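You operate a simulated robot arm through the tools that you are given. There is no shell and no other tool. Be economical: measure what you need, move in short steps, check, and stop when the job is done.

The job below is to be done with a simulated two-armed robot. You get a single attempt, and the scene is never put back.

TASK
Fill the white wheel's tyre to the figure on the pressure card and cap its valve.
Fine: inflator valve shut, chuck on its parking pin. Where these are worked on the way, their far stop is far enough and under half their travel is too little: inflator valve.

The check looks at the end state, three seconds after you hand in, the way a careful person would. Anything else that was tipped, shoved, dropped, spilled or broken makes it a failure. A push-on lid holds only when it is set on centred and level and pressed home; a screw cap is set on level and turned clockwise until tight.

THE ROBOT
Two 7-joint arms with three-finger grippers on one trunk, on a base that drives. Base frame: it is fixed to the floor where the robot stands at the start and does not move with it; the origin is under the middle of the robot, x ahead of it, y to its left, z up. Lengths are in mm, angles in degrees, forces in N, time in s.
The left shoulder is at the start at [15, 154, 1062], the right one opposite. With the tool pointing down near the work surface each hand reaches from about 200 to 600 mm from the robot's upright axis, wherever it stands, measured 20 degrees to its own side. Places, roughly: fill button [600, -100, 900]; inflator valve [600, 100, 900]; parking pin [700, -100, 800]; tyre gauge [600, 0, 1000]; tyre valve [800, -400, 900]; valve cap (3x3x3 cm) [900, 0, 800]. Payload 2.69 kg a hand.
The TCP of each hand is the grasp point between the finger pads, 29 mm short of the fingertips. In the tool frame z runs along the fingers and y along their closing line. Largest opening 120 mm; the body of the gripper starts 78 mm behind the TCP.
Orientation is that of the tool frame in the base frame, as a unit quaternion [x, y, z, w]. With the fingers straight down and closing along the base's y, the tool's x points along the base's -x, its y along +y and its z along -z.

THE INTERFACE
- The arms move only by the tool move_arm. It takes "left_steps", "right_steps" or both (then of equal length, played together; a hand with none holds still); each is a list that holds one entry, the list of rows, each a list of 7 numbers: the shift along the base's x, y, z in mm, then the turn, a rotation vector about the base's x, y, z in degrees, then the opening, from 0 (shut) to 1 (fully open). In form: [[[tx, ty, tz, wx, wy, wz, fingers], ...]]. A call has 1 to 10 rows; each row is the pose to reach, as a shift and turn from the pose commanded when the call began. Rows are played at 5 a second. More than 50 mm and 8.6 degrees between two rows, or a gripper value outside its range, and nothing of the call is played. Where a pose cannot be reached the arm comes as near as it can. A force on the tool above 90 N (or 10 N above the force at the start of the call, whichever is more), or a blocked arm, ends the call early, and 0.2 s more pass. Each finger halts on what it meets, pressing with about 26 N; the grip force reading is that of the motor and also rises with nothing between the fingers. The clock runs only during rows and for 0.2 s after the last one: add rows that repeat a pose to give the fingers time. It gives the time, the measured TCP pose, the force on the tool (base axes), the opening and the grip force at its end, in the units of the frame above (readings bear some noise), with the torque about the TCP (base axes, N m) and any sound that the robot's microphone picked up.
- Cameras (640 x 400 px; columns grow to the right, rows downward): "scene" is now at [107.2, -21.4, 1251.1]; the picture's right is [-0.09, -1.00, 0.00], its down [-0.15, 0.01, -0.99] and it looks along [0.98, -0.09, -0.15] (base axes); focal length 214 px, centre (320, 200). "left" rides on the left gripper at [63, 0, -104] in its tool frame; the picture's right is [0.00, 1.00, 0.00], its down [-0.83, 0.00, -0.56] and it looks along [-0.56, 0.00, 0.83] (tool axes); focal length 275 px, centre (320, 200). "right" rides on the right gripper at [63, 0, -104] in its tool frame; the picture's right is [0.00, 1.00, 0.00], its down [-0.83, 0.00, -0.56] and it looks along [-0.56, 0.00, 0.83] (tool axes); focal length 275 px, centre (320, 200). There is no depth. A picture from a camera that has moved, and an enlarged one, comes with that camera's place and axes in the base frame and with its lens. The place of the scene camera against the robot may be out by one fixed shift of up to 18 mm in any direction.
- grab_frame(camera): a new picture of that camera. No time passes.
- move_column(by): slides the trunk up (or, below 0, down) by that many mm; the arms and the scene camera ride with it, the base frame stays. It gives what a move gives, with no picture.
- drive_base(legs): drives the robot by 1 to 6 legs, each [ahead, left, turn to the left] in mm, mm and degrees, along the robot's own axes; the way and the turn of a leg run together, so that a leg with both is an arc; at most 1500 mm and 180 degrees a leg. The arms and the cameras ride along, it lands a little off, and it stops where it bumps. It gives what a move gives.
- pan_tilt(pan, tilt): turns the head with the scene camera to pan (to the left, within 80 degrees either way) and tilt (down, from -29 to 69), counted from straight ahead of the robot. It gives what a move gives.
- inspect(camera, box): a new picture of the part [left, top, right, bottom] of that camera's present view, enlarged. No time passes.
- sign_off(): hands the job in; it is judged then, once.

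Go step by step. Nothing tells you exact positions but the pictures and the camera data: compare them with the known pose of the tool, close in by small moves and look again before you grip or let go. The budget is 120 turns and 100 pictures, counting those below and the enlarged ones. Unless the task says otherwise, let go and move clear before handing in, and close with one line.

The tools are called after "Emit:" by a JSON object that holds its "method" and its "body". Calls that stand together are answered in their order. move_arm: Moves the arms, as the interface text tells. Its arguments: {"type":"object","properties":{"left_steps":{"type":"array"},"right_steps":{"type":"array"}},"required":[]} The other tools are called the same way: move_column (by) slides the trunk up or down; drive_base (legs) drives the base; pan_tilt (pan, tilt) turns the head that bears the scene camera; grab_frame (camera) takes a picture; inspect (camera, box) takes an enlarged picture of a part of a camera's view; sign_off () hands the job in.

At the start:

```text
time_s: 0.0
left_ee_pos: [267.2, 89.3, 1231.8]
left_ee_rot: [0.0, 1.0, 0.001, 0.001]
left_wrist_force: [0.1, 0.8, 0.1]
left_ft_torque: [-0.03, 0.0, 0.0]
left_opening: 119.8
left_finger_force: 0.1
right_ee_pos: [291.4, -183.2, 1215.0]
right_ee_rot: [-0.001, 1.0, 0.0, 0.0]
right_wrist_force: [0.7, 0.1, 0.2]
right_ft_torque: [0.0, 0.01, 0.0]
right_opening: 120.0
right_finger_force: 0.1
trunk travel left (down, up): [-423.0, 15.0]
robot x, y, heading: [-0.3, 2.9, 0.0]
head pan, tilt: [-5.4, 8.4]
```

scene: 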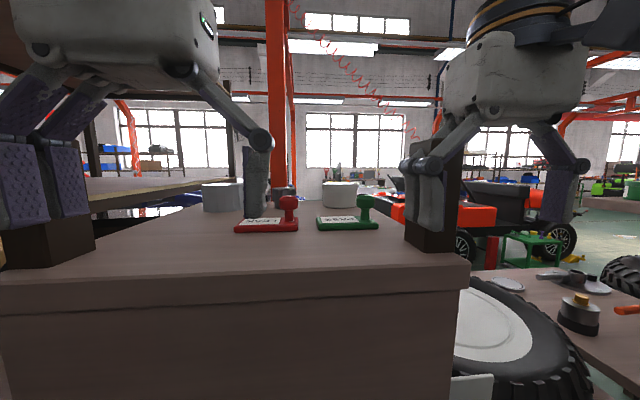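
right: 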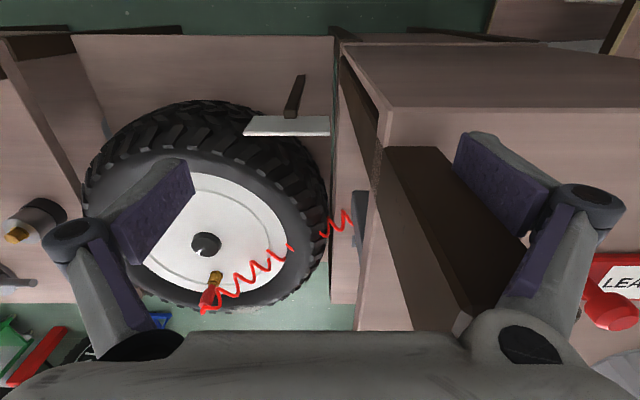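
left: 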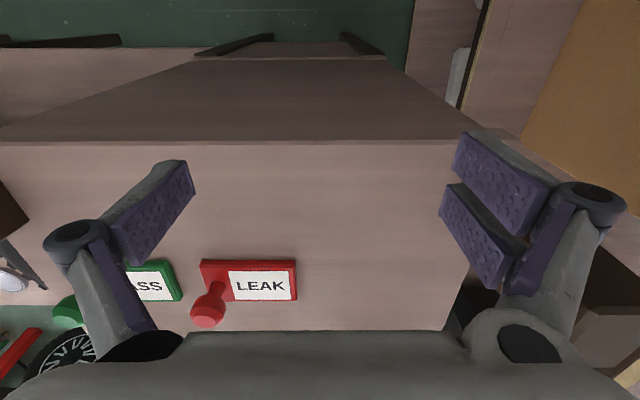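

I see a bench ahead with LEAK/PASS stamps, and a white wheel down to the right with a red coiled hose whose chuck seems to be on the valve. I'll look around with the head first.

Emit:
{"method": "pan_tilt", "body": {"pan": -25, "tilt": 30}}

Emit:
{"method": "grab_frame", "body": {"camera": "scene"}}

Emit:
{"method": "inspect", "body": {"camera": "right", "box": [80, 80, 400, 330]}}

```text
time_s: 0.8
left_ee_pos: [266.7, 87.8, 1231.4]
left_ee_rot: [0.001, 1.0, 0.0, 0.0]
left_wrist_force: [-0.4, 0.2, 0.2]
left_ft_torque: [0.01, 0.02, 0.04]
left_opening: 120.1
left_finger_force: 0.0
right_ee_pos: [291.1, -183.7, 1215.9]
right_ee_rot: [0.0, 1.0, 0.0, 0.0]
right_wrist_force: [-0.3, -0.2, -0.3]
right_ft_torque: [0.03, 0.02, 0.01]
right_opening: 120.1
right_finger_force: 0.0
trunk travel left (down, up): [-423.0, 15.0]
robot x, y, heading: [1.3, -0.4, -0.1]
head pan, tilt: [-25.0, 30.0]
```

```text
96 pictures are left
camera scene: at [96.8, -50.8, 1216.3], right [-0.42, -0.91, 0.0], down [-0.45, 0.21, -0.87], along [0.79, -0.37, -0.5], focal length 214 px, centre (320, 200)
```

scene: 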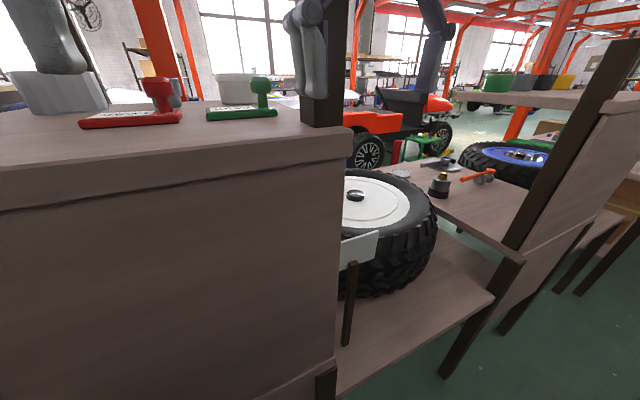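

```text
1.60 times, centred on (240, 205) of right
camera zoom: at [228.9, -183.2, 1319.4], right [0.0, 1.0, 0.0], down [0.83, 0.0, 0.56], along [0.56, 0.0, -0.83], focal length 440 px, centre (448, 192)
```

zoom: 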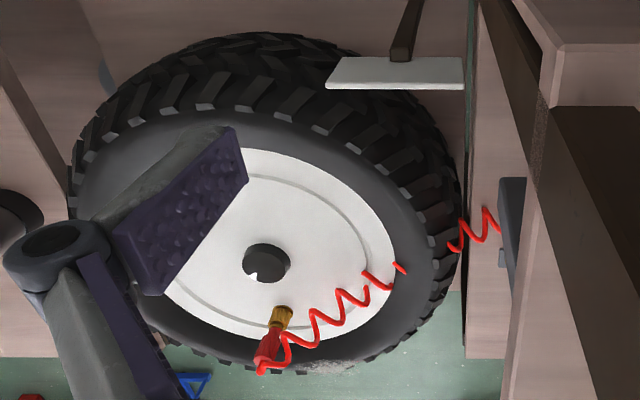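

The bench top is high (about z 1170) and the inflator must be in or behind it. I'll look to the sides before driving.

Emit:
{"method": "pan_tilt", "body": {"pan": -75, "tilt": 30}}

Emit:
{"method": "grab_frame", "body": {"camera": "scene"}}

Emit:
{"method": "pan_tilt", "body": {"pan": 60, "tilt": 30}}

Emit:
{"method": "grab_frame", "body": {"camera": "scene"}}

```text
time_s: 2.0
left_ee_pos: [266.6, 88.3, 1231.8]
left_ee_rot: [-0.001, 1.0, 0.001, 0.0]
left_wrist_force: [0.2, 0.7, -0.5]
left_ft_torque: [-0.02, -0.02, 0.0]
left_opening: 120.0
left_finger_force: 0.0
right_ee_pos: [291.5, -182.1, 1215.0]
right_ee_rot: [0.0, 1.0, 0.0, 0.0]
right_wrist_force: [-0.1, 0.6, -0.6]
right_ft_torque: [0.02, 0.02, 0.01]
right_opening: 119.9
right_finger_force: 0.0
trunk travel left (down, up): [-423.0, 15.0]
robot x, y, heading: [1.7, -1.0, -0.1]
head pan, tilt: [-75.0, 30.0]
```

```text
94 pictures are left
camera scene: at [38.4, -100.0, 1216.2], right [-0.97, -0.26, 0.0], down [-0.13, 0.48, -0.87], along [0.22, -0.84, -0.5], focal length 214 px, centre (320, 200)
```

scene: 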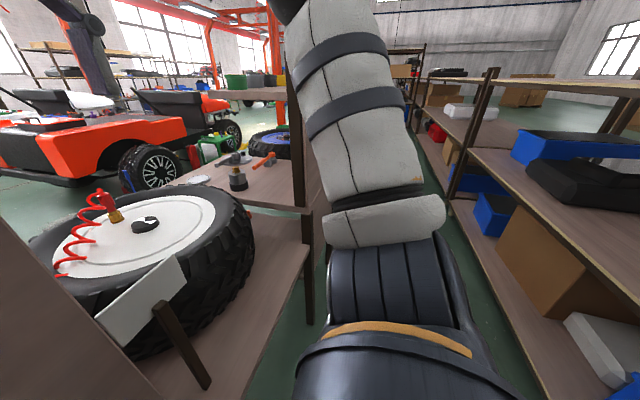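

```text
time_s: 4.2
left_ee_pos: [267.2, 90.5, 1231.0]
left_ee_rot: [0.001, 1.0, 0.0, -0.001]
left_wrist_force: [-0.1, -0.8, -0.6]
left_ft_torque: [-0.03, 0.01, 0.01]
left_opening: 120.1
left_finger_force: 0.0
right_ee_pos: [291.1, -182.9, 1215.3]
right_ee_rot: [0.0, 1.0, -0.001, 0.0]
right_wrist_force: [0.2, -0.6, 0.2]
right_ft_torque: [0.01, 0.03, 0.03]
right_opening: 120.0
right_finger_force: 0.1
trunk travel left (down, up): [-423.0, 15.0]
robot x, y, heading: [-0.5, 0.2, 0.1]
head pan, tilt: [60.0, 30.0]
```

```text
93 pictures are left
camera scene: at [60.1, 65.6, 1216.2], right [0.87, -0.5, 0.0], down [-0.25, -0.43, -0.87], along [0.43, 0.75, -0.5], focal length 214 px, centre (320, 200)
```

scene: 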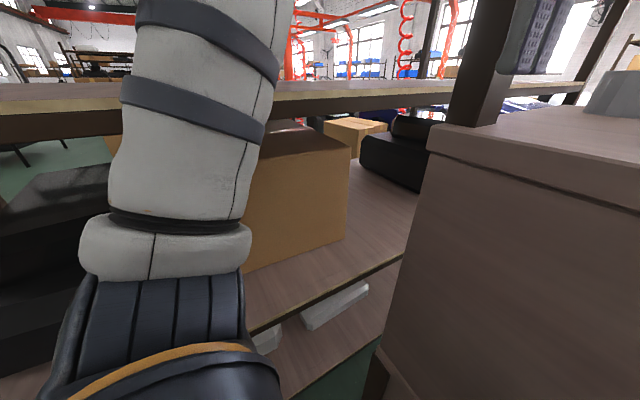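

The wheel lies on a low table to my right with a card in front of it; the inflator panel is likely on the other side of the cabinet. I'll back off into the aisle and go right to see the cabinet's side.

Emit:
{"method": "drive_base", "body": {"legs": [[-250, 0, 0], [0, -420, 0]]}}

Emit:
{"method": "pan_tilt", "body": {"pan": 15, "tilt": 25}}

Emit:
{"method": "grab_frame", "body": {"camera": "scene"}}

```text
time_s: 9.4
left_ee_pos: [14.9, -333.7, 1231.7]
left_ee_rot: [0.002, 1.0, 0.0, 0.001]
left_wrist_force: [0.5, 0.3, 0.6]
left_ft_torque: [0.01, -0.04, -0.01]
left_opening: 120.1
left_finger_force: 0.1
right_ee_pos: [37.5, -607.7, 1215.5]
right_ee_rot: [0.001, 1.0, 0.0, 0.0]
right_wrist_force: [-0.6, 0.3, 0.1]
right_ft_torque: [0.01, -0.02, -0.01]
right_opening: 119.9
right_finger_force: 0.1
trunk travel left (down, up): [-423.0, 15.0]
robot x, y, heading: [-249.1, -423.4, -0.0]
head pan, tilt: [60.0, 30.0]
```

```text
time_s: 10.5
left_ee_pos: [15.3, -334.1, 1231.1]
left_ee_rot: [0.001, 1.0, -0.002, 0.0]
left_wrist_force: [0.0, -0.3, 0.2]
left_ft_torque: [0.02, 0.01, 0.04]
left_opening: 119.8
left_finger_force: 0.0
right_ee_pos: [38.3, -606.4, 1214.4]
right_ee_rot: [0.0, 1.0, 0.0, 0.0]
right_wrist_force: [-0.2, -1.0, 0.0]
right_ft_torque: [0.01, 0.01, -0.01]
right_opening: 119.9
right_finger_force: 0.0
trunk travel left (down, up): [-423.0, 15.0]
robot x, y, heading: [-252.1, -422.1, -0.2]
head pan, tilt: [15.0, 25.0]
```

```text
92 pictures are left
camera scene: at [-148.5, -412.2, 1224.2], right [0.26, -0.97, 0.0], down [-0.41, -0.11, -0.91], along [0.88, 0.23, -0.42], focal length 214 px, centre (320, 200)
```

scene: 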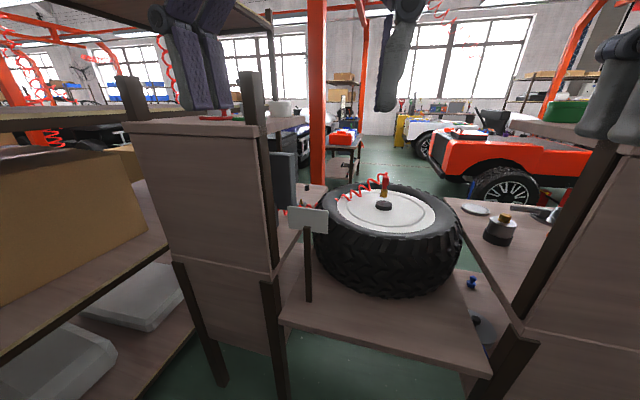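

The inflator box sits behind the front panel, so the work side is the far (+x) side. I need a way around; looking both ways along the aisle.

Emit:
{"method": "pan_tilt", "body": {"pan": -60, "tilt": 20}}

Emit:
{"method": "grab_frame", "body": {"camera": "scene"}}

Emit:
{"method": "pan_tilt", "body": {"pan": 65, "tilt": 20}}

Emit:
{"method": "grab_frame", "body": {"camera": "scene"}}

```text
time_s: 12.0
left_ee_pos: [14.4, -333.9, 1230.8]
left_ee_rot: [0.002, 1.0, 0.001, 0.0]
left_wrist_force: [0.2, 0.2, 0.2]
left_ft_torque: [-0.01, -0.02, 0.0]
left_opening: 119.9
left_finger_force: 0.0
right_ee_pos: [38.7, -607.1, 1214.6]
right_ee_rot: [0.0, 1.0, 0.001, 0.0]
right_wrist_force: [0.6, 0.2, -0.1]
right_ft_torque: [0.0, -0.03, -0.01]
right_opening: 120.0
right_finger_force: 0.1
trunk travel left (down, up): [-423.0, 15.0]
robot x, y, heading: [-252.5, -420.9, 0.1]
head pan, tilt: [-60.0, 20.0]
```

```text
91 pictures are left
camera scene: at [-191.0, -516.7, 1232.3], right [-0.87, -0.5, 0.0], down [-0.17, 0.3, -0.94], along [0.47, -0.81, -0.34], focal length 214 px, centre (320, 200)
```

scene: 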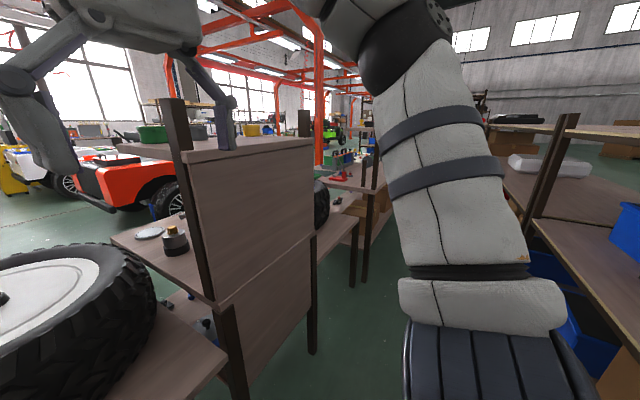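

```text
time_s: 14.1
left_ee_pos: [14.2, -334.1, 1231.2]
left_ee_rot: [0.001, 1.0, 0.0, 0.0]
left_wrist_force: [0.7, -0.6, 0.8]
left_ft_torque: [0.01, 0.01, 0.02]
left_opening: 119.9
left_finger_force: 0.1
right_ee_pos: [37.6, -605.7, 1215.3]
right_ee_rot: [0.0, 1.0, 0.001, 0.0]
right_wrist_force: [-0.7, 1.4, -0.2]
right_ft_torque: [0.01, 0.01, 0.01]
right_opening: 120.2
right_finger_force: 0.0
trunk travel left (down, up): [-423.0, 15.0]
robot x, y, heading: [-247.6, -422.1, 0.0]
head pan, tilt: [65.0, 20.0]
```

```text
90 pictures are left
camera scene: at [-198.0, -351.7, 1232.3], right [0.91, -0.42, 0.0], down [-0.15, -0.31, -0.94], along [0.4, 0.85, -0.34], focal length 214 px, centre (320, 200)
```

scene: 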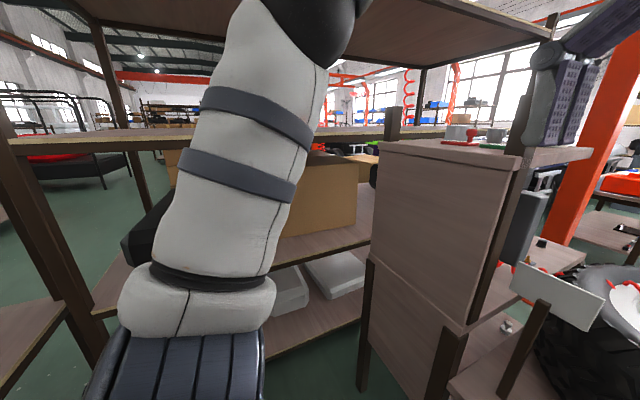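

The left is blocked by shelves; the right aisle looks promising. I'll slide right in the aisle and look again.

Emit:
{"method": "drive_base", "body": {"legs": [[0, -700, 0]]}}

Emit:
{"method": "pan_tilt", "body": {"pan": -50, "tilt": 15}}

Emit:
{"method": "grab_frame", "body": {"camera": "scene"}}

```text
time_s: 19.9
left_ee_pos: [12.3, -1031.1, 1231.8]
left_ee_rot: [0.002, 1.0, 0.0, 0.0]
left_wrist_force: [1.0, 0.5, 0.3]
left_ft_torque: [0.01, 0.03, -0.02]
left_opening: 119.7
left_finger_force: 0.0
right_ee_pos: [37.0, -1304.0, 1215.2]
right_ee_rot: [0.002, 1.0, 0.0, 0.0]
right_wrist_force: [-0.5, 0.3, -0.1]
right_ft_torque: [0.04, -0.01, 0.01]
right_opening: 119.9
right_finger_force: 0.1
trunk travel left (down, up): [-423.0, 15.0]
robot x, y, heading: [-251.3, -1122.2, -0.2]
head pan, tilt: [65.0, 20.0]
```

```text
time_s: 21.8
left_ee_pos: [13.2, -1031.3, 1231.4]
left_ee_rot: [0.002, 1.0, 0.001, 0.0]
left_wrist_force: [0.1, -0.2, -0.1]
left_ft_torque: [-0.04, -0.03, 0.03]
left_opening: 120.1
left_finger_force: 0.0
right_ee_pos: [37.4, -1304.3, 1215.2]
right_ee_rot: [0.002, 1.0, 0.0, -0.001]
right_wrist_force: [-0.5, 0.3, -1.0]
right_ft_torque: [-0.03, 0.01, 0.0]
right_opening: 120.0
right_finger_force: 0.0
trunk travel left (down, up): [-423.0, 15.0]
robot x, y, heading: [-254.6, -1122.4, -0.2]
head pan, tilt: [-50.0, 15.0]
```

```text
89 pictures are left
camera scene: at [-179.5, -1204.6, 1240.4], right [-0.77, -0.64, 0.0], down [-0.17, 0.2, -0.97], along [0.62, -0.74, -0.26], focal length 214 px, centre (320, 200)
```

scene: 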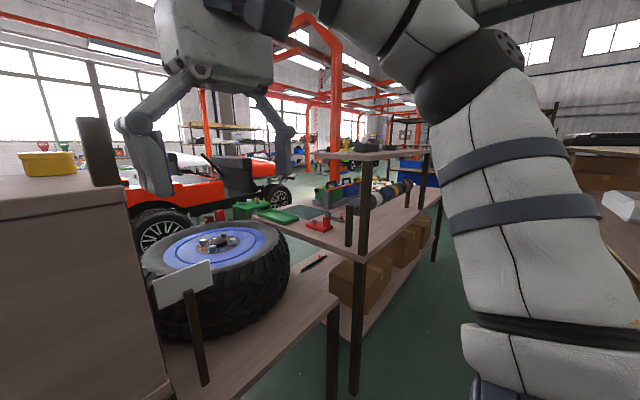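

The row seems to end around y -3600. I'll keep sliding right and look again.

Emit:
{"method": "drive_base", "body": {"legs": [[0, -1400, 0]]}}

Emit:
{"method": "grab_frame", "body": {"camera": "scene"}}

```text
time_s: 32.7
left_ee_pos: [12.3, -2430.2, 1230.6]
left_ee_rot: [-0.001, 1.0, 0.001, 0.001]
left_wrist_force: [0.1, 0.2, -0.7]
left_ft_torque: [0.03, 0.01, -0.02]
left_opening: 119.9
left_finger_force: 0.0
right_ee_pos: [37.0, -2704.3, 1215.3]
right_ee_rot: [-0.001, 1.0, 0.001, 0.0]
right_wrist_force: [-0.9, -0.4, 1.0]
right_ft_torque: [0.02, -0.02, -0.02]
right_opening: 119.9
right_finger_force: 0.0
trunk travel left (down, up): [-423.0, 15.0]
robot x, y, heading: [-252.3, -2522.7, 0.3]
head pan, tilt: [-50.0, 15.0]
```

```text
88 pictures are left
camera scene: at [-178.7, -2605.7, 1240.4], right [-0.76, -0.65, 0.0], down [-0.17, 0.2, -0.97], along [0.62, -0.74, -0.26], focal length 214 px, centre (320, 200)
```

scene: 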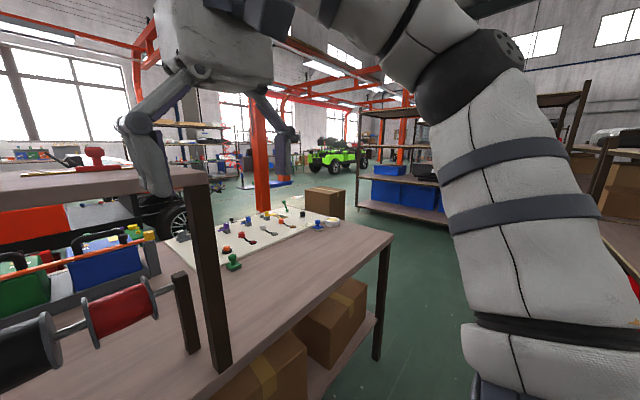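

The bench end is at about y -3560. I'll go past it to about y -4170 and look ahead.

Emit:
{"method": "drive_base", "body": {"legs": [[0, -1400, 0], [0, -250, 0]]}}

Emit:
{"method": "pan_tilt", "body": {"pan": 0, "tilt": 15}}

Emit:
{"method": "grab_frame", "body": {"camera": "scene"}}

```text
time_s: 45.7
left_ee_pos: [18.0, -4072.6, 1231.3]
left_ee_rot: [-0.002, 1.0, 0.0, -0.001]
left_wrist_force: [0.3, 0.3, 1.3]
left_ft_torque: [0.0, 0.0, -0.01]
left_opening: 120.0
left_finger_force: 0.0
right_ee_pos: [43.8, -4345.5, 1215.4]
right_ee_rot: [-0.001, 1.0, 0.0, 0.0]
right_wrist_force: [0.7, 0.1, 0.0]
right_ft_torque: [0.0, 0.0, 0.01]
right_opening: 119.9
right_finger_force: 0.1
trunk travel left (down, up): [-423.0, 15.0]
robot x, y, heading: [-245.2, -4160.5, 0.4]
head pan, tilt: [-50.0, 15.0]
```

```text
time_s: 46.9
left_ee_pos: [17.9, -4070.9, 1232.7]
left_ee_rot: [-0.002, 1.0, -0.001, 0.0]
left_wrist_force: [-0.1, 0.3, 0.0]
left_ft_torque: [-0.02, 0.01, -0.01]
left_opening: 120.2
left_finger_force: 0.1
right_ee_pos: [42.9, -4343.8, 1215.1]
right_ee_rot: [-0.002, 1.0, 0.0, 0.0]
right_wrist_force: [0.1, 0.1, -0.7]
right_ft_torque: [0.01, -0.01, 0.02]
right_opening: 119.7
right_finger_force: 0.0
trunk travel left (down, up): [-423.0, 15.0]
robot x, y, heading: [-249.7, -4164.0, 0.4]
head pan, tilt: [0.0, 15.0]
```

```text
87 pictures are left
camera scene: at [-140.2, -4175.0, 1240.4], right [0.0, -1.0, 0.0], down [-0.26, 0.0, -0.97], along [0.97, 0.0, -0.26], focal length 214 px, centre (320, 200)
```

scene: 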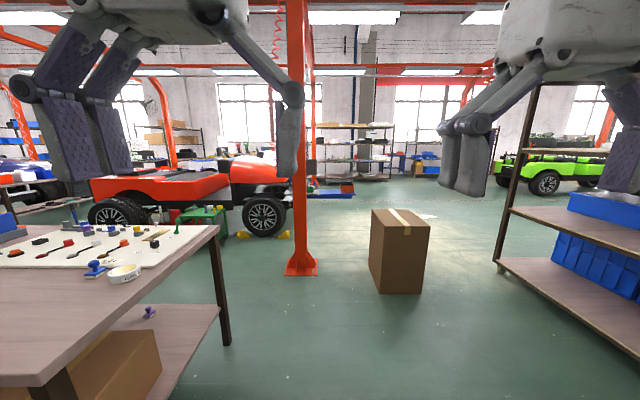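

The path ahead is clear; a column stands at about (1680, -3980) and bench backs end near x 925. I'll go forward, turn around in the open, and back to x≈1230 facing the benches.

Emit:
{"method": "drive_base", "body": {"legs": [[850, -90, 0], [0, 0, 180], [-620, 0, 0]]}}

Emit:
{"method": "pan_tilt", "body": {"pan": -60, "tilt": 15}}

Emit:
{"method": "grab_frame", "body": {"camera": "scene"}}

```text
time_s: 61.8
left_ee_pos: [961.5, -4342.0, 1230.5]
left_ee_rot: [1.0, -0.003, 0.0, 0.0]
left_wrist_force: [0.1, -0.5, -0.1]
left_ft_torque: [0.02, 0.01, 0.0]
left_opening: 120.0
left_finger_force: 0.0
right_ee_pos: [938.1, -4068.2, 1215.9]
right_ee_rot: [1.0, -0.004, 0.0, 0.0]
right_wrist_force: [0.2, -0.7, 1.0]
right_ft_torque: [-0.02, 0.0, -0.01]
right_opening: 120.0
right_finger_force: 0.0
trunk travel left (down, up): [-423.0, 15.0]
robot x, y, heading: [1227.2, -4254.3, 179.5]
head pan, tilt: [0.0, 15.0]
```

```text
time_s: 63.1
left_ee_pos: [960.3, -4342.2, 1231.9]
left_ee_rot: [1.0, -0.004, 0.0, 0.0]
left_wrist_force: [0.0, 0.0, -0.2]
left_ft_torque: [0.04, -0.02, -0.01]
left_opening: 119.7
left_finger_force: 0.1
right_ee_pos: [938.8, -4068.1, 1215.2]
right_ee_rot: [1.0, -0.003, -0.001, 0.0]
right_wrist_force: [0.3, 0.2, -0.3]
right_ft_torque: [-0.03, 0.0, 0.01]
right_opening: 119.9
right_finger_force: 0.1
trunk travel left (down, up): [-423.0, 15.0]
robot x, y, heading: [1231.9, -4255.8, 179.5]
head pan, tilt: [-60.0, 15.0]
```

```text
86 pictures are left
camera scene: at [1154.4, -4185.2, 1240.4], right [0.87, 0.49, 0.0], down [0.13, -0.23, -0.97], along [-0.48, 0.84, -0.26], focal length 214 px, centre (320, 200)
```

scene: 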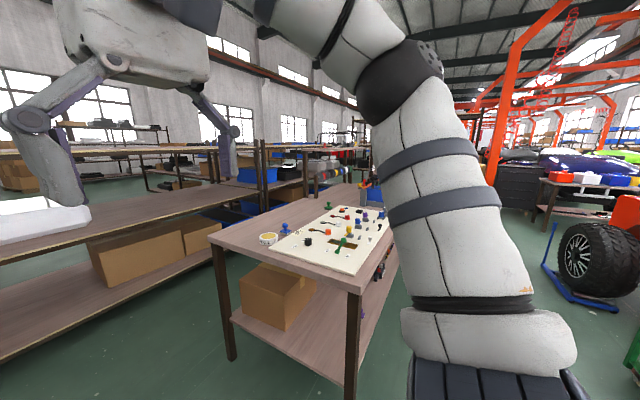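

The lane along the bench backs looks passable. I'll slide along it to my right (+y).

Emit:
{"method": "drive_base", "body": {"legs": [[0, -1200, 0.5]]}}

Emit:
{"method": "pan_tilt", "body": {"pan": -80, "tilt": 15}}

Emit:
{"method": "grab_frame", "body": {"camera": "scene"}}

```text
time_s: 72.6
left_ee_pos: [966.2, -3136.5, 1231.1]
left_ee_rot: [1.0, 0.0, 0.0, 0.0]
left_wrist_force: [-0.4, 0.2, 0.6]
left_ft_torque: [0.0, -0.01, -0.02]
left_opening: 119.9
left_finger_force: 0.1
right_ee_pos: [942.2, -2864.4, 1214.8]
right_ee_rot: [1.0, -0.001, 0.0, -0.001]
right_wrist_force: [0.6, 0.3, 0.5]
right_ft_torque: [-0.01, -0.02, -0.02]
right_opening: 120.2
right_finger_force: 0.1
trunk travel left (down, up): [-423.0, 15.0]
robot x, y, heading: [1235.1, -3052.1, 179.8]
head pan, tilt: [-60.0, 15.0]
```

```text
time_s: 73.5
left_ee_pos: [967.3, -3138.1, 1230.9]
left_ee_rot: [1.0, 0.001, 0.001, -0.002]
left_wrist_force: [0.0, -0.1, 1.3]
left_ft_torque: [0.01, 0.03, -0.04]
left_opening: 120.1
left_finger_force: 0.1
right_ee_pos: [942.8, -2865.8, 1214.5]
right_ee_rot: [1.0, -0.002, 0.0, 0.0]
right_wrist_force: [1.0, -0.4, 0.5]
right_ft_torque: [-0.03, -0.03, 0.0]
right_opening: 120.0
right_finger_force: 0.0
trunk travel left (down, up): [-423.0, 15.0]
robot x, y, heading: [1231.4, -3045.4, 179.8]
head pan, tilt: [-80.0, 15.0]
```

```text
85 pictures are left
camera scene: at [1189.3, -2968.8, 1240.4], right [0.98, 0.17, 0.0], down [0.04, -0.25, -0.97], along [-0.17, 0.95, -0.26], focal length 214 px, centre (320, 200)
```

scene: 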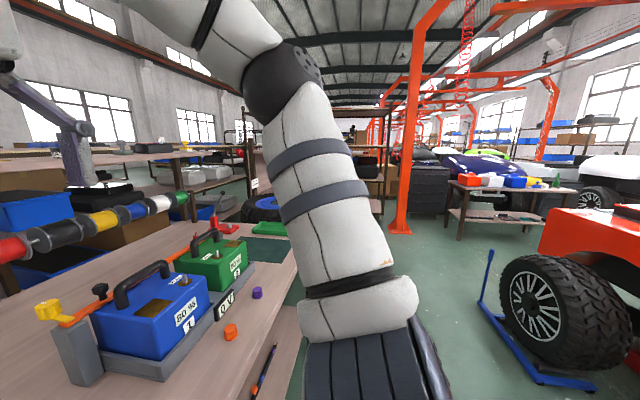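

Clear to proceed: next column is at about (1800, 100). I'll slide on to about y -1500 and then y -500.

Emit:
{"method": "drive_base", "body": {"legs": [[0, -1400, 0], [0, -1150, 0]]}}

Emit:
{"method": "pan_tilt", "body": {"pan": -20, "tilt": 20}}

Emit:
{"method": "grab_frame", "body": {"camera": "scene"}}

```text
time_s: 93.1
left_ee_pos: [965.7, -588.7, 1230.9]
left_ee_rot: [1.0, 0.0, 0.0, -0.001]
left_wrist_force: [0.1, 0.6, 0.4]
left_ft_torque: [0.01, 0.0, 0.0]
left_opening: 120.1
left_finger_force: 0.1
right_ee_pos: [940.9, -315.9, 1216.0]
right_ee_rot: [1.0, 0.001, 0.0, -0.001]
right_wrist_force: [0.2, 0.2, 0.0]
right_ft_torque: [0.02, -0.02, -0.05]
right_opening: 119.9
right_finger_force: 0.0
trunk travel left (down, up): [-423.0, 15.0]
robot x, y, heading: [1232.3, -496.5, -180.2]
head pan, tilt: [-80.0, 15.0]
```

```text
time_s: 94.4
left_ee_pos: [965.4, -588.7, 1230.9]
left_ee_rot: [1.0, 0.0, -0.001, -0.001]
left_wrist_force: [0.0, 1.2, 0.2]
left_ft_torque: [0.01, 0.03, 0.0]
left_opening: 120.1
left_finger_force: 0.1
right_ee_pos: [942.2, -316.9, 1215.9]
right_ee_rot: [1.0, 0.0, 0.001, 0.001]
right_wrist_force: [0.1, 0.6, -0.3]
right_ft_torque: [-0.03, 0.0, -0.02]
right_opening: 119.8
right_finger_force: 0.1
trunk travel left (down, up): [-423.0, 15.0]
robot x, y, heading: [1232.1, -501.4, -180.1]
head pan, tilt: [-20.0, 20.0]
```

```text
84 pictures are left
camera scene: at [1117.2, -480.6, 1232.3], right [0.34, 0.94, 0.0], down [0.32, -0.12, -0.94], along [-0.88, 0.32, -0.34], focal length 214 px, centre (320, 200)
```

scene: 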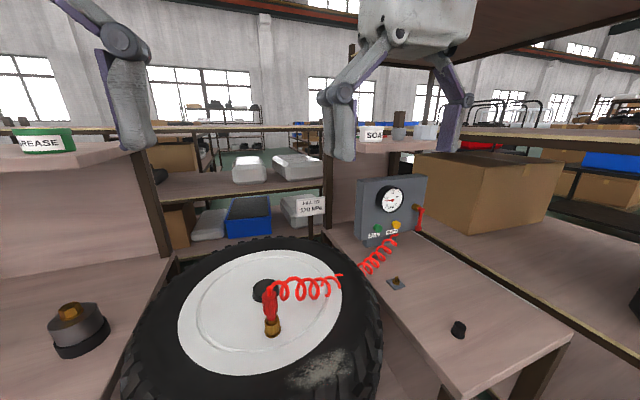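

Now I see everything: inflator box with gauge, buttons, hose, chuck on the wheel, parking pin, cap and card. I'll zoom in.

Emit:
{"method": "inspect", "body": {"camera": "scene", "box": [340, 165, 450, 250]}}

Emit:
{"method": "inspect", "body": {"camera": "scene", "box": [285, 185, 335, 225]}}

Emit:
{"method": "inspect", "body": {"camera": "scene", "box": [235, 260, 475, 345]}}

```text
4.71 times, centred on (395, 208) of scene
camera zoom: at [1117.2, -480.6, 1232.3], right [0.34, 0.94, 0.0], down [0.32, -0.12, -0.94], along [-0.88, 0.32, -0.34], focal length 1009 px, centre (-33, 165)
```

zoom: 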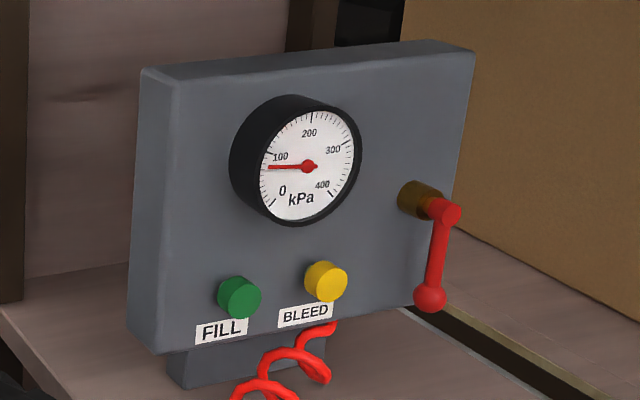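

```text
10.00 times, centred on (310, 205) of scene
camera zoom: at [1117.2, -480.6, 1232.3], right [0.34, 0.94, 0.0], down [0.32, -0.12, -0.94], along [-0.88, 0.32, -0.34], focal length 2145 px, centre (420, 150)
```

zoom: 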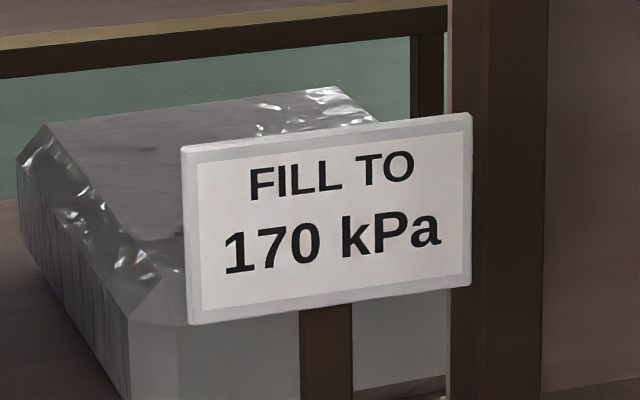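

```text
2.67 times, centred on (355, 302) of scene
camera zoom: at [1117.2, -480.6, 1232.3], right [0.34, 0.94, 0.0], down [0.32, -0.12, -0.94], along [-0.88, 0.32, -0.34], focal length 572 px, centre (227, -73)
```

zoom: 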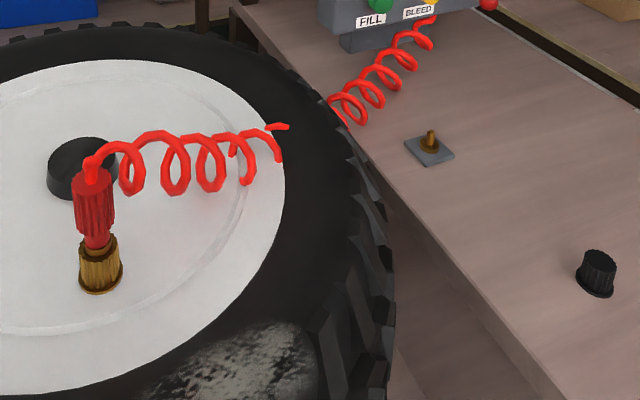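

Card says 170 kPa and the gauge reads about 80. I'll move to y≈-300 so that the right hand reaches the inflator and both reach the wheel, then view with hand cameras.

Emit:
{"method": "drive_base", "body": {"legs": [[10, -200, 0]]}}

Emit:
{"method": "pan_tilt", "body": {"pan": -10, "tilt": 35}}

Emit:
{"method": "grab_frame", "body": {"camera": "scene"}}

Emit:
{"method": "grab_frame", "body": {"camera": "right"}}

Emit:
{"method": "grab_frame", "body": {"camera": "left"}}

```text
time_s: 96.5
left_ee_pos: [958.6, -391.8, 1232.0]
left_ee_rot: [1.0, 0.0, 0.0, 0.0]
left_wrist_force: [0.2, 1.2, -0.5]
left_ft_torque: [-0.11, 0.04, -0.04]
left_opening: 119.7
left_finger_force: 0.1
right_ee_pos: [935.7, -119.0, 1215.1]
right_ee_rot: [1.0, 0.0, -0.001, -0.001]
right_wrist_force: [-0.3, 0.6, -1.2]
right_ft_torque: [-0.03, -0.04, -0.01]
right_opening: 119.6
right_finger_force: 0.1
trunk travel left (down, up): [-423.0, 15.0]
robot x, y, heading: [1231.3, -304.1, 180.0]
head pan, tilt: [-20.0, 20.0]
```

```text
time_s: 97.3
left_ee_pos: [958.0, -392.9, 1231.3]
left_ee_rot: [1.0, 0.0, 0.001, 0.0]
left_wrist_force: [0.1, 0.6, -0.3]
left_ft_torque: [-0.02, -0.04, -0.01]
left_opening: 120.0
left_finger_force: 0.1
right_ee_pos: [936.3, -120.6, 1215.0]
right_ee_rot: [1.0, -0.001, 0.001, 0.0]
right_wrist_force: [-0.4, 0.3, 0.0]
right_ft_torque: [0.02, -0.01, -0.02]
right_opening: 120.1
right_finger_force: 0.1
trunk travel left (down, up): [-423.0, 15.0]
robot x, y, heading: [1226.4, -304.8, 180.1]
head pan, tilt: [-10.0, 35.0]
```

```text
80 pictures are left
camera scene: at [1111.6, -300.5, 1208.5], right [0.17, 0.98, 0.0], down [0.56, -0.1, -0.82], along [-0.81, 0.14, -0.57], focal length 214 px, centre (320, 200)
```

scene: 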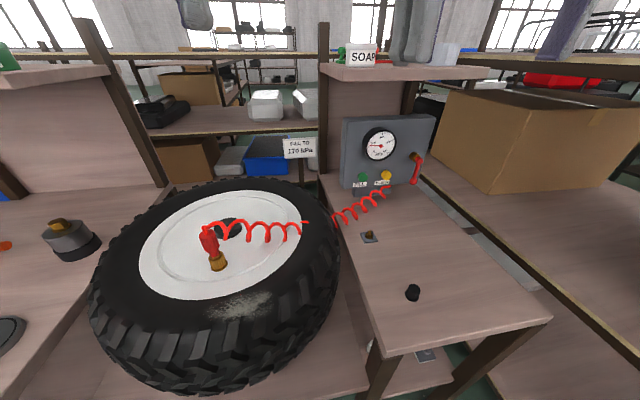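

```text
79 pictures are left
camera right: at [999.3, -120.0, 1319.4], right [0.0, -1.0, 0.0], down [-0.83, 0.0, 0.56], along [-0.56, 0.0, -0.83], focal length 275 px, centre (320, 200)
```

right: 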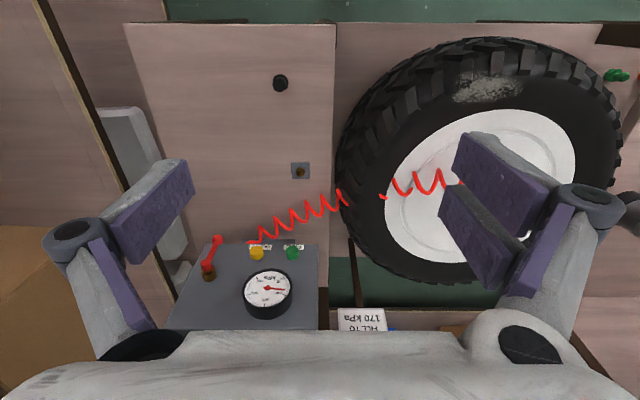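

```text
78 pictures are left
camera left: at [1021.9, -392.7, 1336.4], right [0.0, -1.0, 0.0], down [-0.83, 0.0, 0.56], along [-0.56, 0.0, -0.83], focal length 275 px, centre (320, 200)
```

left: 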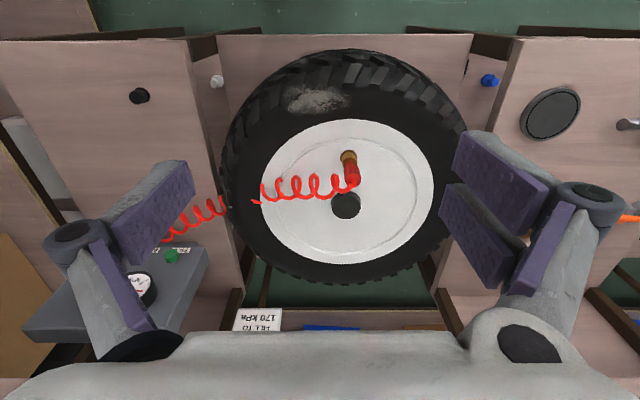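

Triangulation gives: cap (896,-48,788), pin ~(723,-78,800), fill button (577,-60,898), bleed (577,14,898), lever hub (~585,94,963) with handle hanging down. I'll bring the right hand in, tilted, for a close view of the panel.

Emit:
{"method": "move_arm", "body": {"right_steps": [[[-14, 20, -27, 0, 7.5, 0, 1], [-29, 40, -54, 0, 15, 0, 1], [-43, 60, -80, 0, 22.5, 0, 1], [-58, 80, -107, 0, 30, 0, 1], [-72, 100, -134, 0, 37.5, 0, 1], [-87, 120, -161, 0, 45, 0, 1], [-101, 140, -188, 0, 52.5, 0, 1], [-116, 160, -215, 0, 60, 0, 1], [-116, 160, -235, 0, 60, 0, 1]]]}}

Emit:
{"method": "grab_frame", "body": {"camera": "right"}}

Emit:
{"method": "grab_frame", "body": {"camera": "scene"}}

```text
time_s: 99.3
left_ee_pos: [960.3, -393.7, 1231.4]
left_ee_rot: [1.0, 0.0, 0.001, -0.001]
left_wrist_force: [-0.4, -0.9, -0.4]
left_ft_torque: [-0.02, 0.04, 0.03]
left_opening: 120.0
left_finger_force: 0.0
right_ee_pos: [818.3, 40.3, 981.1]
right_ee_rot: [0.866, 0.0, -0.501, 0.0]
right_wrist_force: [1.2, -0.7, -0.6]
right_ft_torque: [0.0, 0.03, 0.0]
right_opening: 120.3
right_finger_force: 0.1
trunk travel left (down, up): [-423.0, 15.0]
robot x, y, heading: [1224.6, -299.3, 179.8]
head pan, tilt: [-10.0, 35.0]
```

```text
77 pictures are left
camera right: at [941.7, 40.3, 977.4], right [0.0, -1.0, 0.0], down [0.07, 0.0, 1.0], along [-1.0, 0.0, 0.07], focal length 275 px, centre (320, 200)
```

right: 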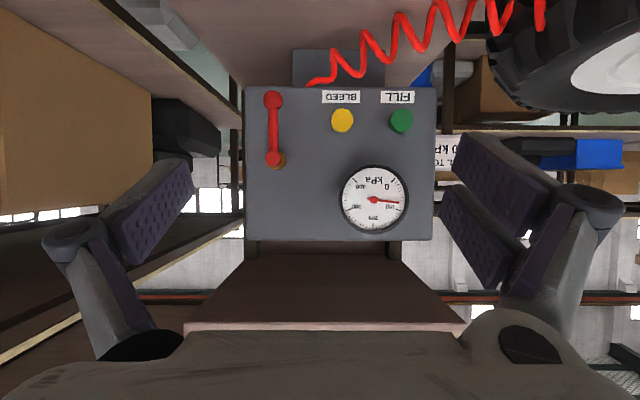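

```text
76 pictures are left
camera scene: at [1111.5, -300.6, 1208.4], right [0.17, 0.98, 0.0], down [0.56, -0.1, -0.82], along [-0.81, 0.14, -0.57], focal length 214 px, centre (320, 200)
```

scene: 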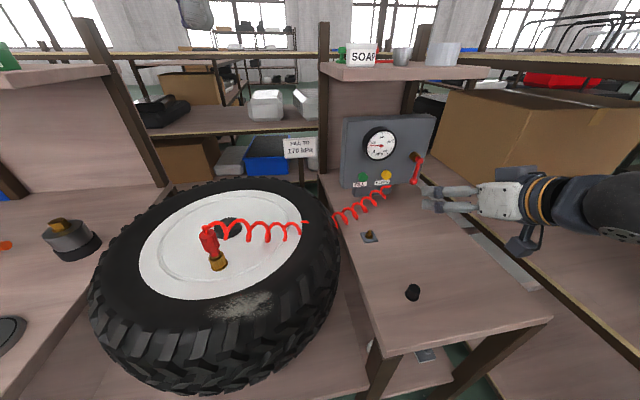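

Emit:
{"method": "inspect", "body": {"camera": "right", "box": [240, 80, 440, 240]}}

```text
2.50 times, centred on (340, 160) of right
camera zoom: at [941.7, 40.3, 977.4], right [0.0, -1.0, 0.0], down [0.07, 0.0, 1.0], along [-1.0, 0.0, 0.07], focal length 688 px, centre (270, 300)
```

zoom: 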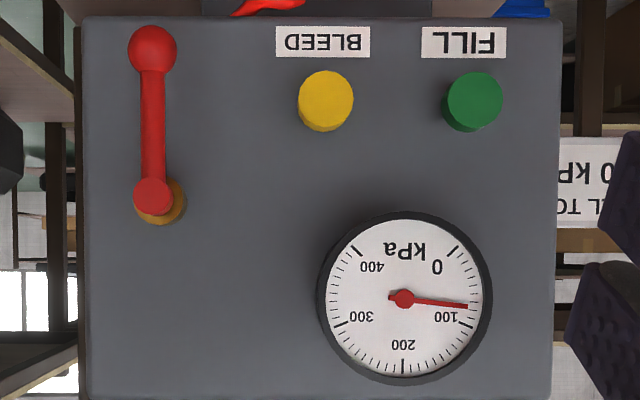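

Lever hangs down at y≈99, hub z≈952, ball z≈878, x≈600; gauge reads ~77 kPa. I'll close the right fingers and place them on the -y side of the handle, to push it counter-clockwise (+y).

Emit:
{"method": "move_arm", "body": {"right_steps": [[[-40, 10, -20, 0, 0, 0, 0.6], [-80, 15, -40, 0, 0, 0, 0.2], [-120, 20, -60, 0, 0, 0, 0], [-150, 25, -76, 0, 0, 0, 0], [-180, 25, -76, 0, 0, 0, 0], [-201, 25, -76, 0, 0, 0, 0], [-201, 25, -76, 0, 0, 0, 0]]]}}

Emit:
{"method": "grab_frame", "body": {"camera": "right"}}

Emit:
{"method": "inspect", "body": {"camera": "scene", "box": [320, 100, 480, 220]}}

```text
time_s: 100.9
left_ee_pos: [958.3, -392.4, 1231.7]
left_ee_rot: [1.0, -0.001, 0.0, -0.001]
left_wrist_force: [-0.3, 0.4, 0.6]
left_ft_torque: [-0.02, -0.03, -0.01]
left_opening: 120.0
left_finger_force: 0.2
right_ee_pos: [617.8, 64.8, 904.6]
right_ee_rot: [0.866, 0.0, -0.5, 0.0]
right_wrist_force: [0.2, 0.2, 0.8]
right_ft_torque: [-0.02, 0.02, -0.03]
right_opening: 0.2
right_finger_force: 25.6
trunk travel left (down, up): [-423.0, 15.0]
robot x, y, heading: [1226.7, -304.9, 180.0]
head pan, tilt: [-10.0, 35.0]
```

```text
74 pictures are left
camera right: at [740.4, 65.6, 901.5], right [0.0, -1.0, 0.0], down [0.07, 0.0, 1.0], along [-1.0, 0.0, 0.07], focal length 275 px, centre (320, 200)
```

right: 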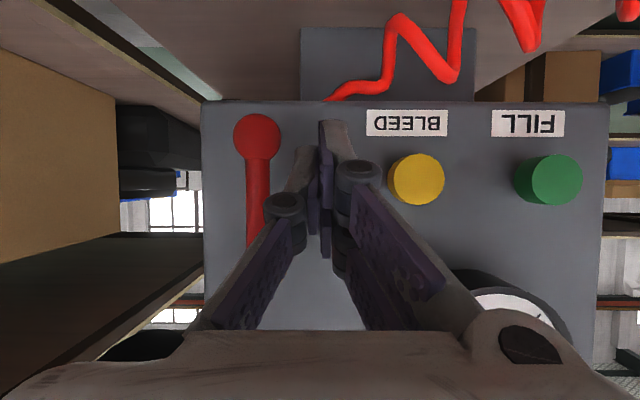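

```text
3.33 times, centred on (400, 160) of scene
camera zoom: at [1111.7, -300.4, 1208.5], right [0.17, 0.98, 0.0], down [0.56, -0.1, -0.82], along [-0.81, 0.14, -0.57], focal length 715 px, centre (53, 333)
```

zoom: 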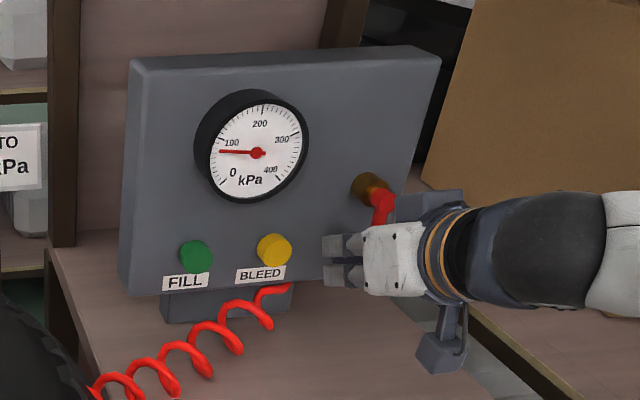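

Fingers are beside the handle. I push gently in +y and check force and picture.

Emit:
{"method": "move_arm", "body": {"right_steps": [[[0, 12, 0, 0, 0, 0, 0], [0, 18, 0, 0, 0, 0, 0], [0, 23, 0, 0, 0, 0, 0], [0, 28, 0, 0, 0, 0, 0], [0, 33, 0, 0, 0, 0, 0]]]}}

Emit:
{"method": "grab_frame", "body": {"camera": "right"}}

```text
time_s: 102.1
left_ee_pos: [958.9, -392.7, 1232.0]
left_ee_rot: [1.0, 0.0, 0.0, -0.001]
left_wrist_force: [-0.2, 0.1, -0.8]
left_ft_torque: [0.02, 0.01, -0.01]
left_opening: 119.9
left_finger_force: 0.0
right_ee_pos: [618.8, 97.6, 903.8]
right_ee_rot: [0.866, 0.0, -0.5, 0.001]
right_wrist_force: [1.1, -1.4, 1.2]
right_ft_torque: [0.0, 0.02, 0.01]
right_opening: 0.1
right_finger_force: 25.5
trunk travel left (down, up): [-423.0, 15.0]
robot x, y, heading: [1226.8, -298.7, 179.9]
head pan, tilt: [-10.0, 35.0]
```

```text
72 pictures are left
camera right: at [741.2, 98.0, 901.8], right [0.0, -1.0, 0.0], down [0.07, 0.0, 1.0], along [-1.0, 0.0, 0.07], focal length 275 px, centre (320, 200)
```

right: 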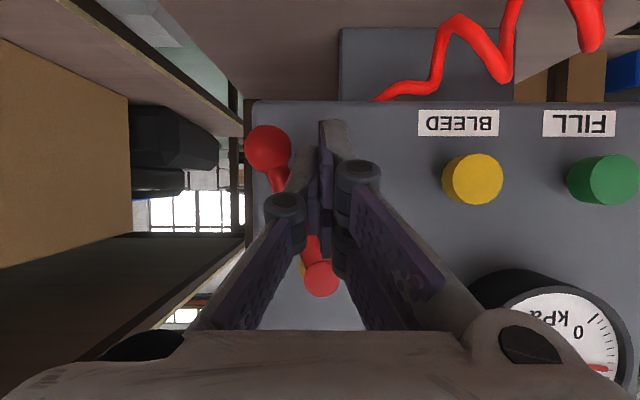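

It turns easily in this direction. Continue along the arc.

Emit:
{"method": "move_arm", "body": {"right_steps": [[[0, 10, 1, 0, 0, 0, 0], [0, 20, 3, 0, 0, 0, 0], [0, 30, 8, 0, 0, 0, 0], [0, 40, 14, 0, 0, 0, 0], [0, 46, 20, 0, 0, 0, 0], [0, 51, 27, 0, 0, 0, 0], [0, 55, 34, 0, 0, 0, 0]]]}}

Emit:
{"method": "grab_frame", "body": {"camera": "right"}}

Emit:
{"method": "inspect", "body": {"camera": "scene", "box": [320, 100, 480, 220]}}

```text
time_s: 103.7
left_ee_pos: [957.7, -392.1, 1229.1]
left_ee_rot: [1.0, 0.001, 0.002, -0.002]
left_wrist_force: [-0.1, 0.1, 0.5]
left_ft_torque: [0.02, 0.03, -0.03]
left_opening: 120.2
left_finger_force: 0.0
right_ee_pos: [618.6, 151.2, 929.9]
right_ee_rot: [0.869, 0.001, -0.494, -0.001]
right_wrist_force: [14.3, -14.8, -28.1]
right_ft_torque: [0.36, -0.21, 0.16]
right_opening: 0.2
right_finger_force: 25.7
trunk travel left (down, up): [-423.0, 15.0]
robot x, y, heading: [1225.9, -303.0, -179.9]
head pan, tilt: [-10.0, 35.0]
```

```text
71 pictures are left
camera right: at [742.2, 152.2, 929.1], right [0.0, -1.0, -0.01], down [0.05, -0.01, 1.0], along [-1.0, 0.0, 0.05], focal length 275 px, centre (320, 200)
```

right: 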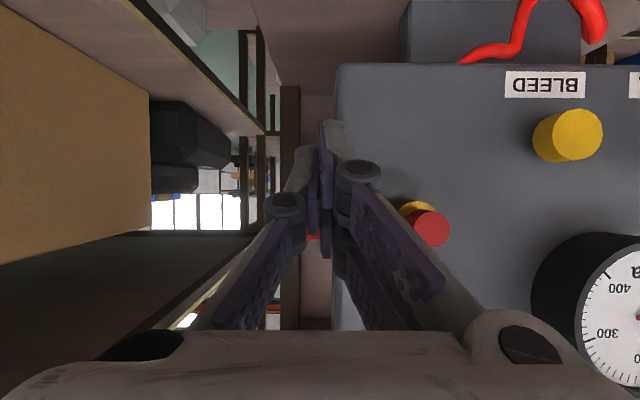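

```text
3.33 times, centred on (400, 160) of scene
camera zoom: at [1110.1, -300.8, 1207.5], right [0.17, 0.98, 0.0], down [0.57, -0.1, -0.82], along [-0.81, 0.14, -0.57], focal length 715 px, centre (53, 333)
```

zoom: 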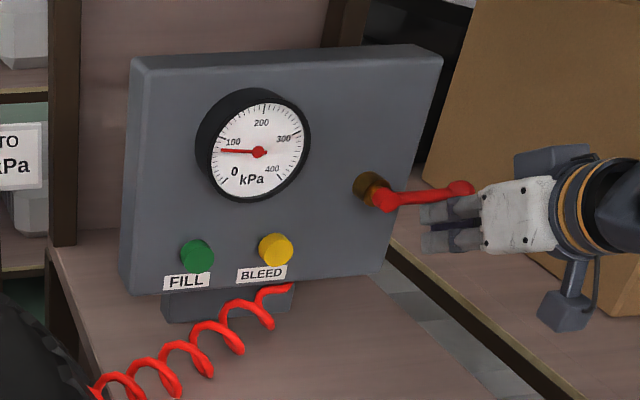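

Lever is now horizontal at its stop. I back off and move to the fill button.

Emit:
{"method": "move_arm", "body": {"right_steps": [[[0, -2, -15, 0, 0, 0, 0], [0, -2, -26, 0, 0, 0, 0], [40, -2, -26, 0, 0, 0, 0], [40, -45, -26, 0, 0, 0, 0], [40, -90, -26, 0, 0, 0, 0], [40, -135, -26, 0, 0, 0, 0], [40, -180, -26, 0, 0, 0, 0], [40, -217, -26, 0, 0, 0, 0], [20, -217, -26, 0, 0, 0, 0]]]}}

Emit:
{"method": "grab_frame", "body": {"camera": "right"}}

Emit:
{"method": "inspect", "body": {"camera": "scene", "box": [320, 100, 480, 220]}}

```text
time_s: 105.7
left_ee_pos: [959.5, -391.9, 1231.0]
left_ee_rot: [1.0, 0.0, 0.0, 0.0]
left_wrist_force: [-0.5, 0.6, 1.2]
left_ft_torque: [0.02, -0.06, -0.02]
left_opening: 120.1
left_finger_force: 0.1
right_ee_pos: [638.3, -64.2, 913.3]
right_ee_rot: [0.866, 0.0, -0.499, 0.001]
right_wrist_force: [-0.1, 0.2, -0.3]
right_ft_torque: [0.01, -0.01, 0.0]
right_opening: 0.0
right_finger_force: 25.8
trunk travel left (down, up): [-423.0, 15.0]
robot x, y, heading: [1226.7, -307.2, 179.9]
head pan, tilt: [-10.0, 35.0]
```

```text
69 pictures are left
camera right: at [761.4, -64.2, 908.8], right [0.0, -1.0, 0.0], down [0.07, 0.0, 1.0], along [-1.0, 0.0, 0.07], focal length 275 px, centre (320, 200)
```

right: 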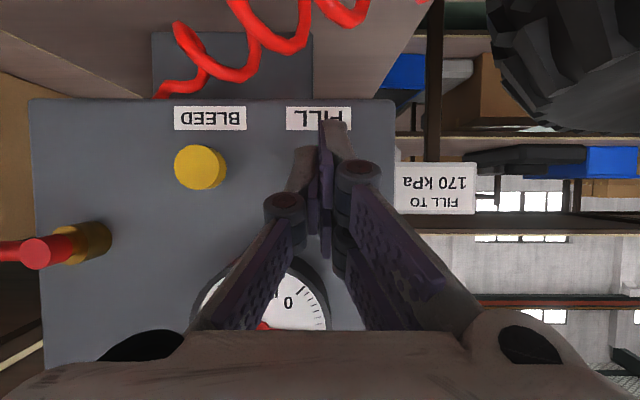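

```text
3.33 times, centred on (400, 160) of scene
camera zoom: at [1111.2, -300.4, 1208.4], right [0.17, 0.98, 0.0], down [0.57, -0.1, -0.82], along [-0.81, 0.14, -0.57], focal length 715 px, centre (53, 333)
```

zoom: 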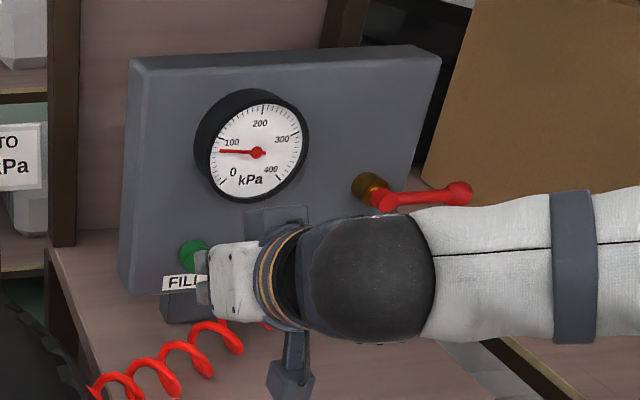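

Aligned in front of FILL. I press in small steps and watch the gauge.

Emit:
{"method": "move_arm", "body": {"right_steps": [[[-20, 0, 0, 0, 0, 0, 0], [-32, 0, 0, 0, 0, 0, 0], [-36, 0, 0, 0, 0, 0, 0]]]}}

Emit:
{"method": "inspect", "body": {"camera": "scene", "box": [340, 110, 440, 200]}}

```text
time_s: 106.5
left_ee_pos: [966.7, -393.2, 1232.3]
left_ee_rot: [1.0, 0.0, -0.004, -0.001]
left_wrist_force: [0.2, -0.3, 0.3]
left_ft_torque: [0.02, 0.02, -0.01]
left_opening: 119.9
left_finger_force: 0.1
right_ee_pos: [609.5, -63.9, 913.8]
right_ee_rot: [0.866, -0.001, -0.501, 0.0]
right_wrist_force: [53.5, 0.8, 6.4]
right_ft_torque: [-0.08, 0.15, -0.02]
right_opening: 0.1
right_finger_force: 25.7
trunk travel left (down, up): [-423.0, 15.0]
robot x, y, heading: [1226.0, -305.0, 180.0]
head pan, tilt: [-10.0, 35.0]
heard: click
```

```text
4.44 times, centred on (390, 155) of scene
camera zoom: at [1119.0, -300.4, 1209.2], right [0.17, 0.98, 0.0], down [0.56, -0.1, -0.82], along [-0.81, 0.14, -0.57], focal length 953 px, centre (9, 400)
```

zoom: 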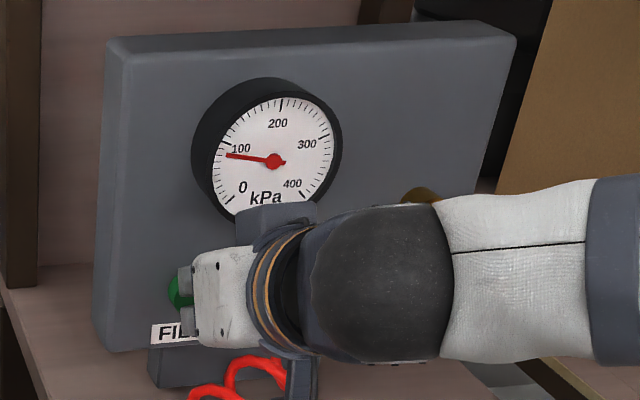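

Click heard, and the needle is rising. I hold it for one more second.

Emit:
{"method": "move_arm", "body": {"right_steps": [[[0, 0, 0, 0, 0, 0, 0], [0, 0, 0, 0, 0, 0, 0], [0, 0, 0, 0, 0, 0, 0], [0, 0, 0, 0, 0, 0, 0]]]}}

Emit:
{"method": "inspect", "body": {"camera": "scene", "box": [360, 120, 410, 160]}}

```text
time_s: 107.5
left_ee_pos: [966.7, -392.6, 1232.6]
left_ee_rot: [1.0, 0.001, -0.004, -0.001]
left_wrist_force: [0.7, -0.8, 0.6]
left_ft_torque: [0.0, 0.01, 0.01]
left_opening: 120.0
left_finger_force: 0.0
right_ee_pos: [607.4, -64.5, 916.4]
right_ee_rot: [0.865, 0.0, -0.503, 0.0]
right_wrist_force: [56.8, 2.6, 6.5]
right_ft_torque: [0.01, 0.06, -0.01]
right_opening: 0.1
right_finger_force: 25.7
trunk travel left (down, up): [-423.0, 15.0]
robot x, y, heading: [1226.1, -304.5, 179.9]
head pan, tilt: [-10.0, 35.0]
```

```text
10.00 times, centred on (385, 140) of scene
camera zoom: at [1118.7, -300.4, 1209.1], right [0.17, 0.98, 0.0], down [0.56, -0.1, -0.82], along [-0.81, 0.14, -0.57], focal length 2145 px, centre (-330, 800)
```

zoom: 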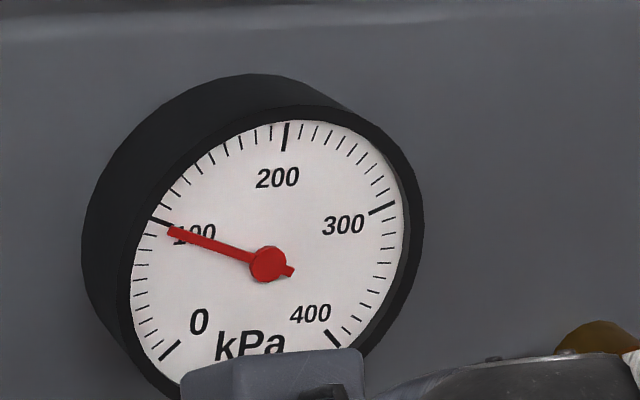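

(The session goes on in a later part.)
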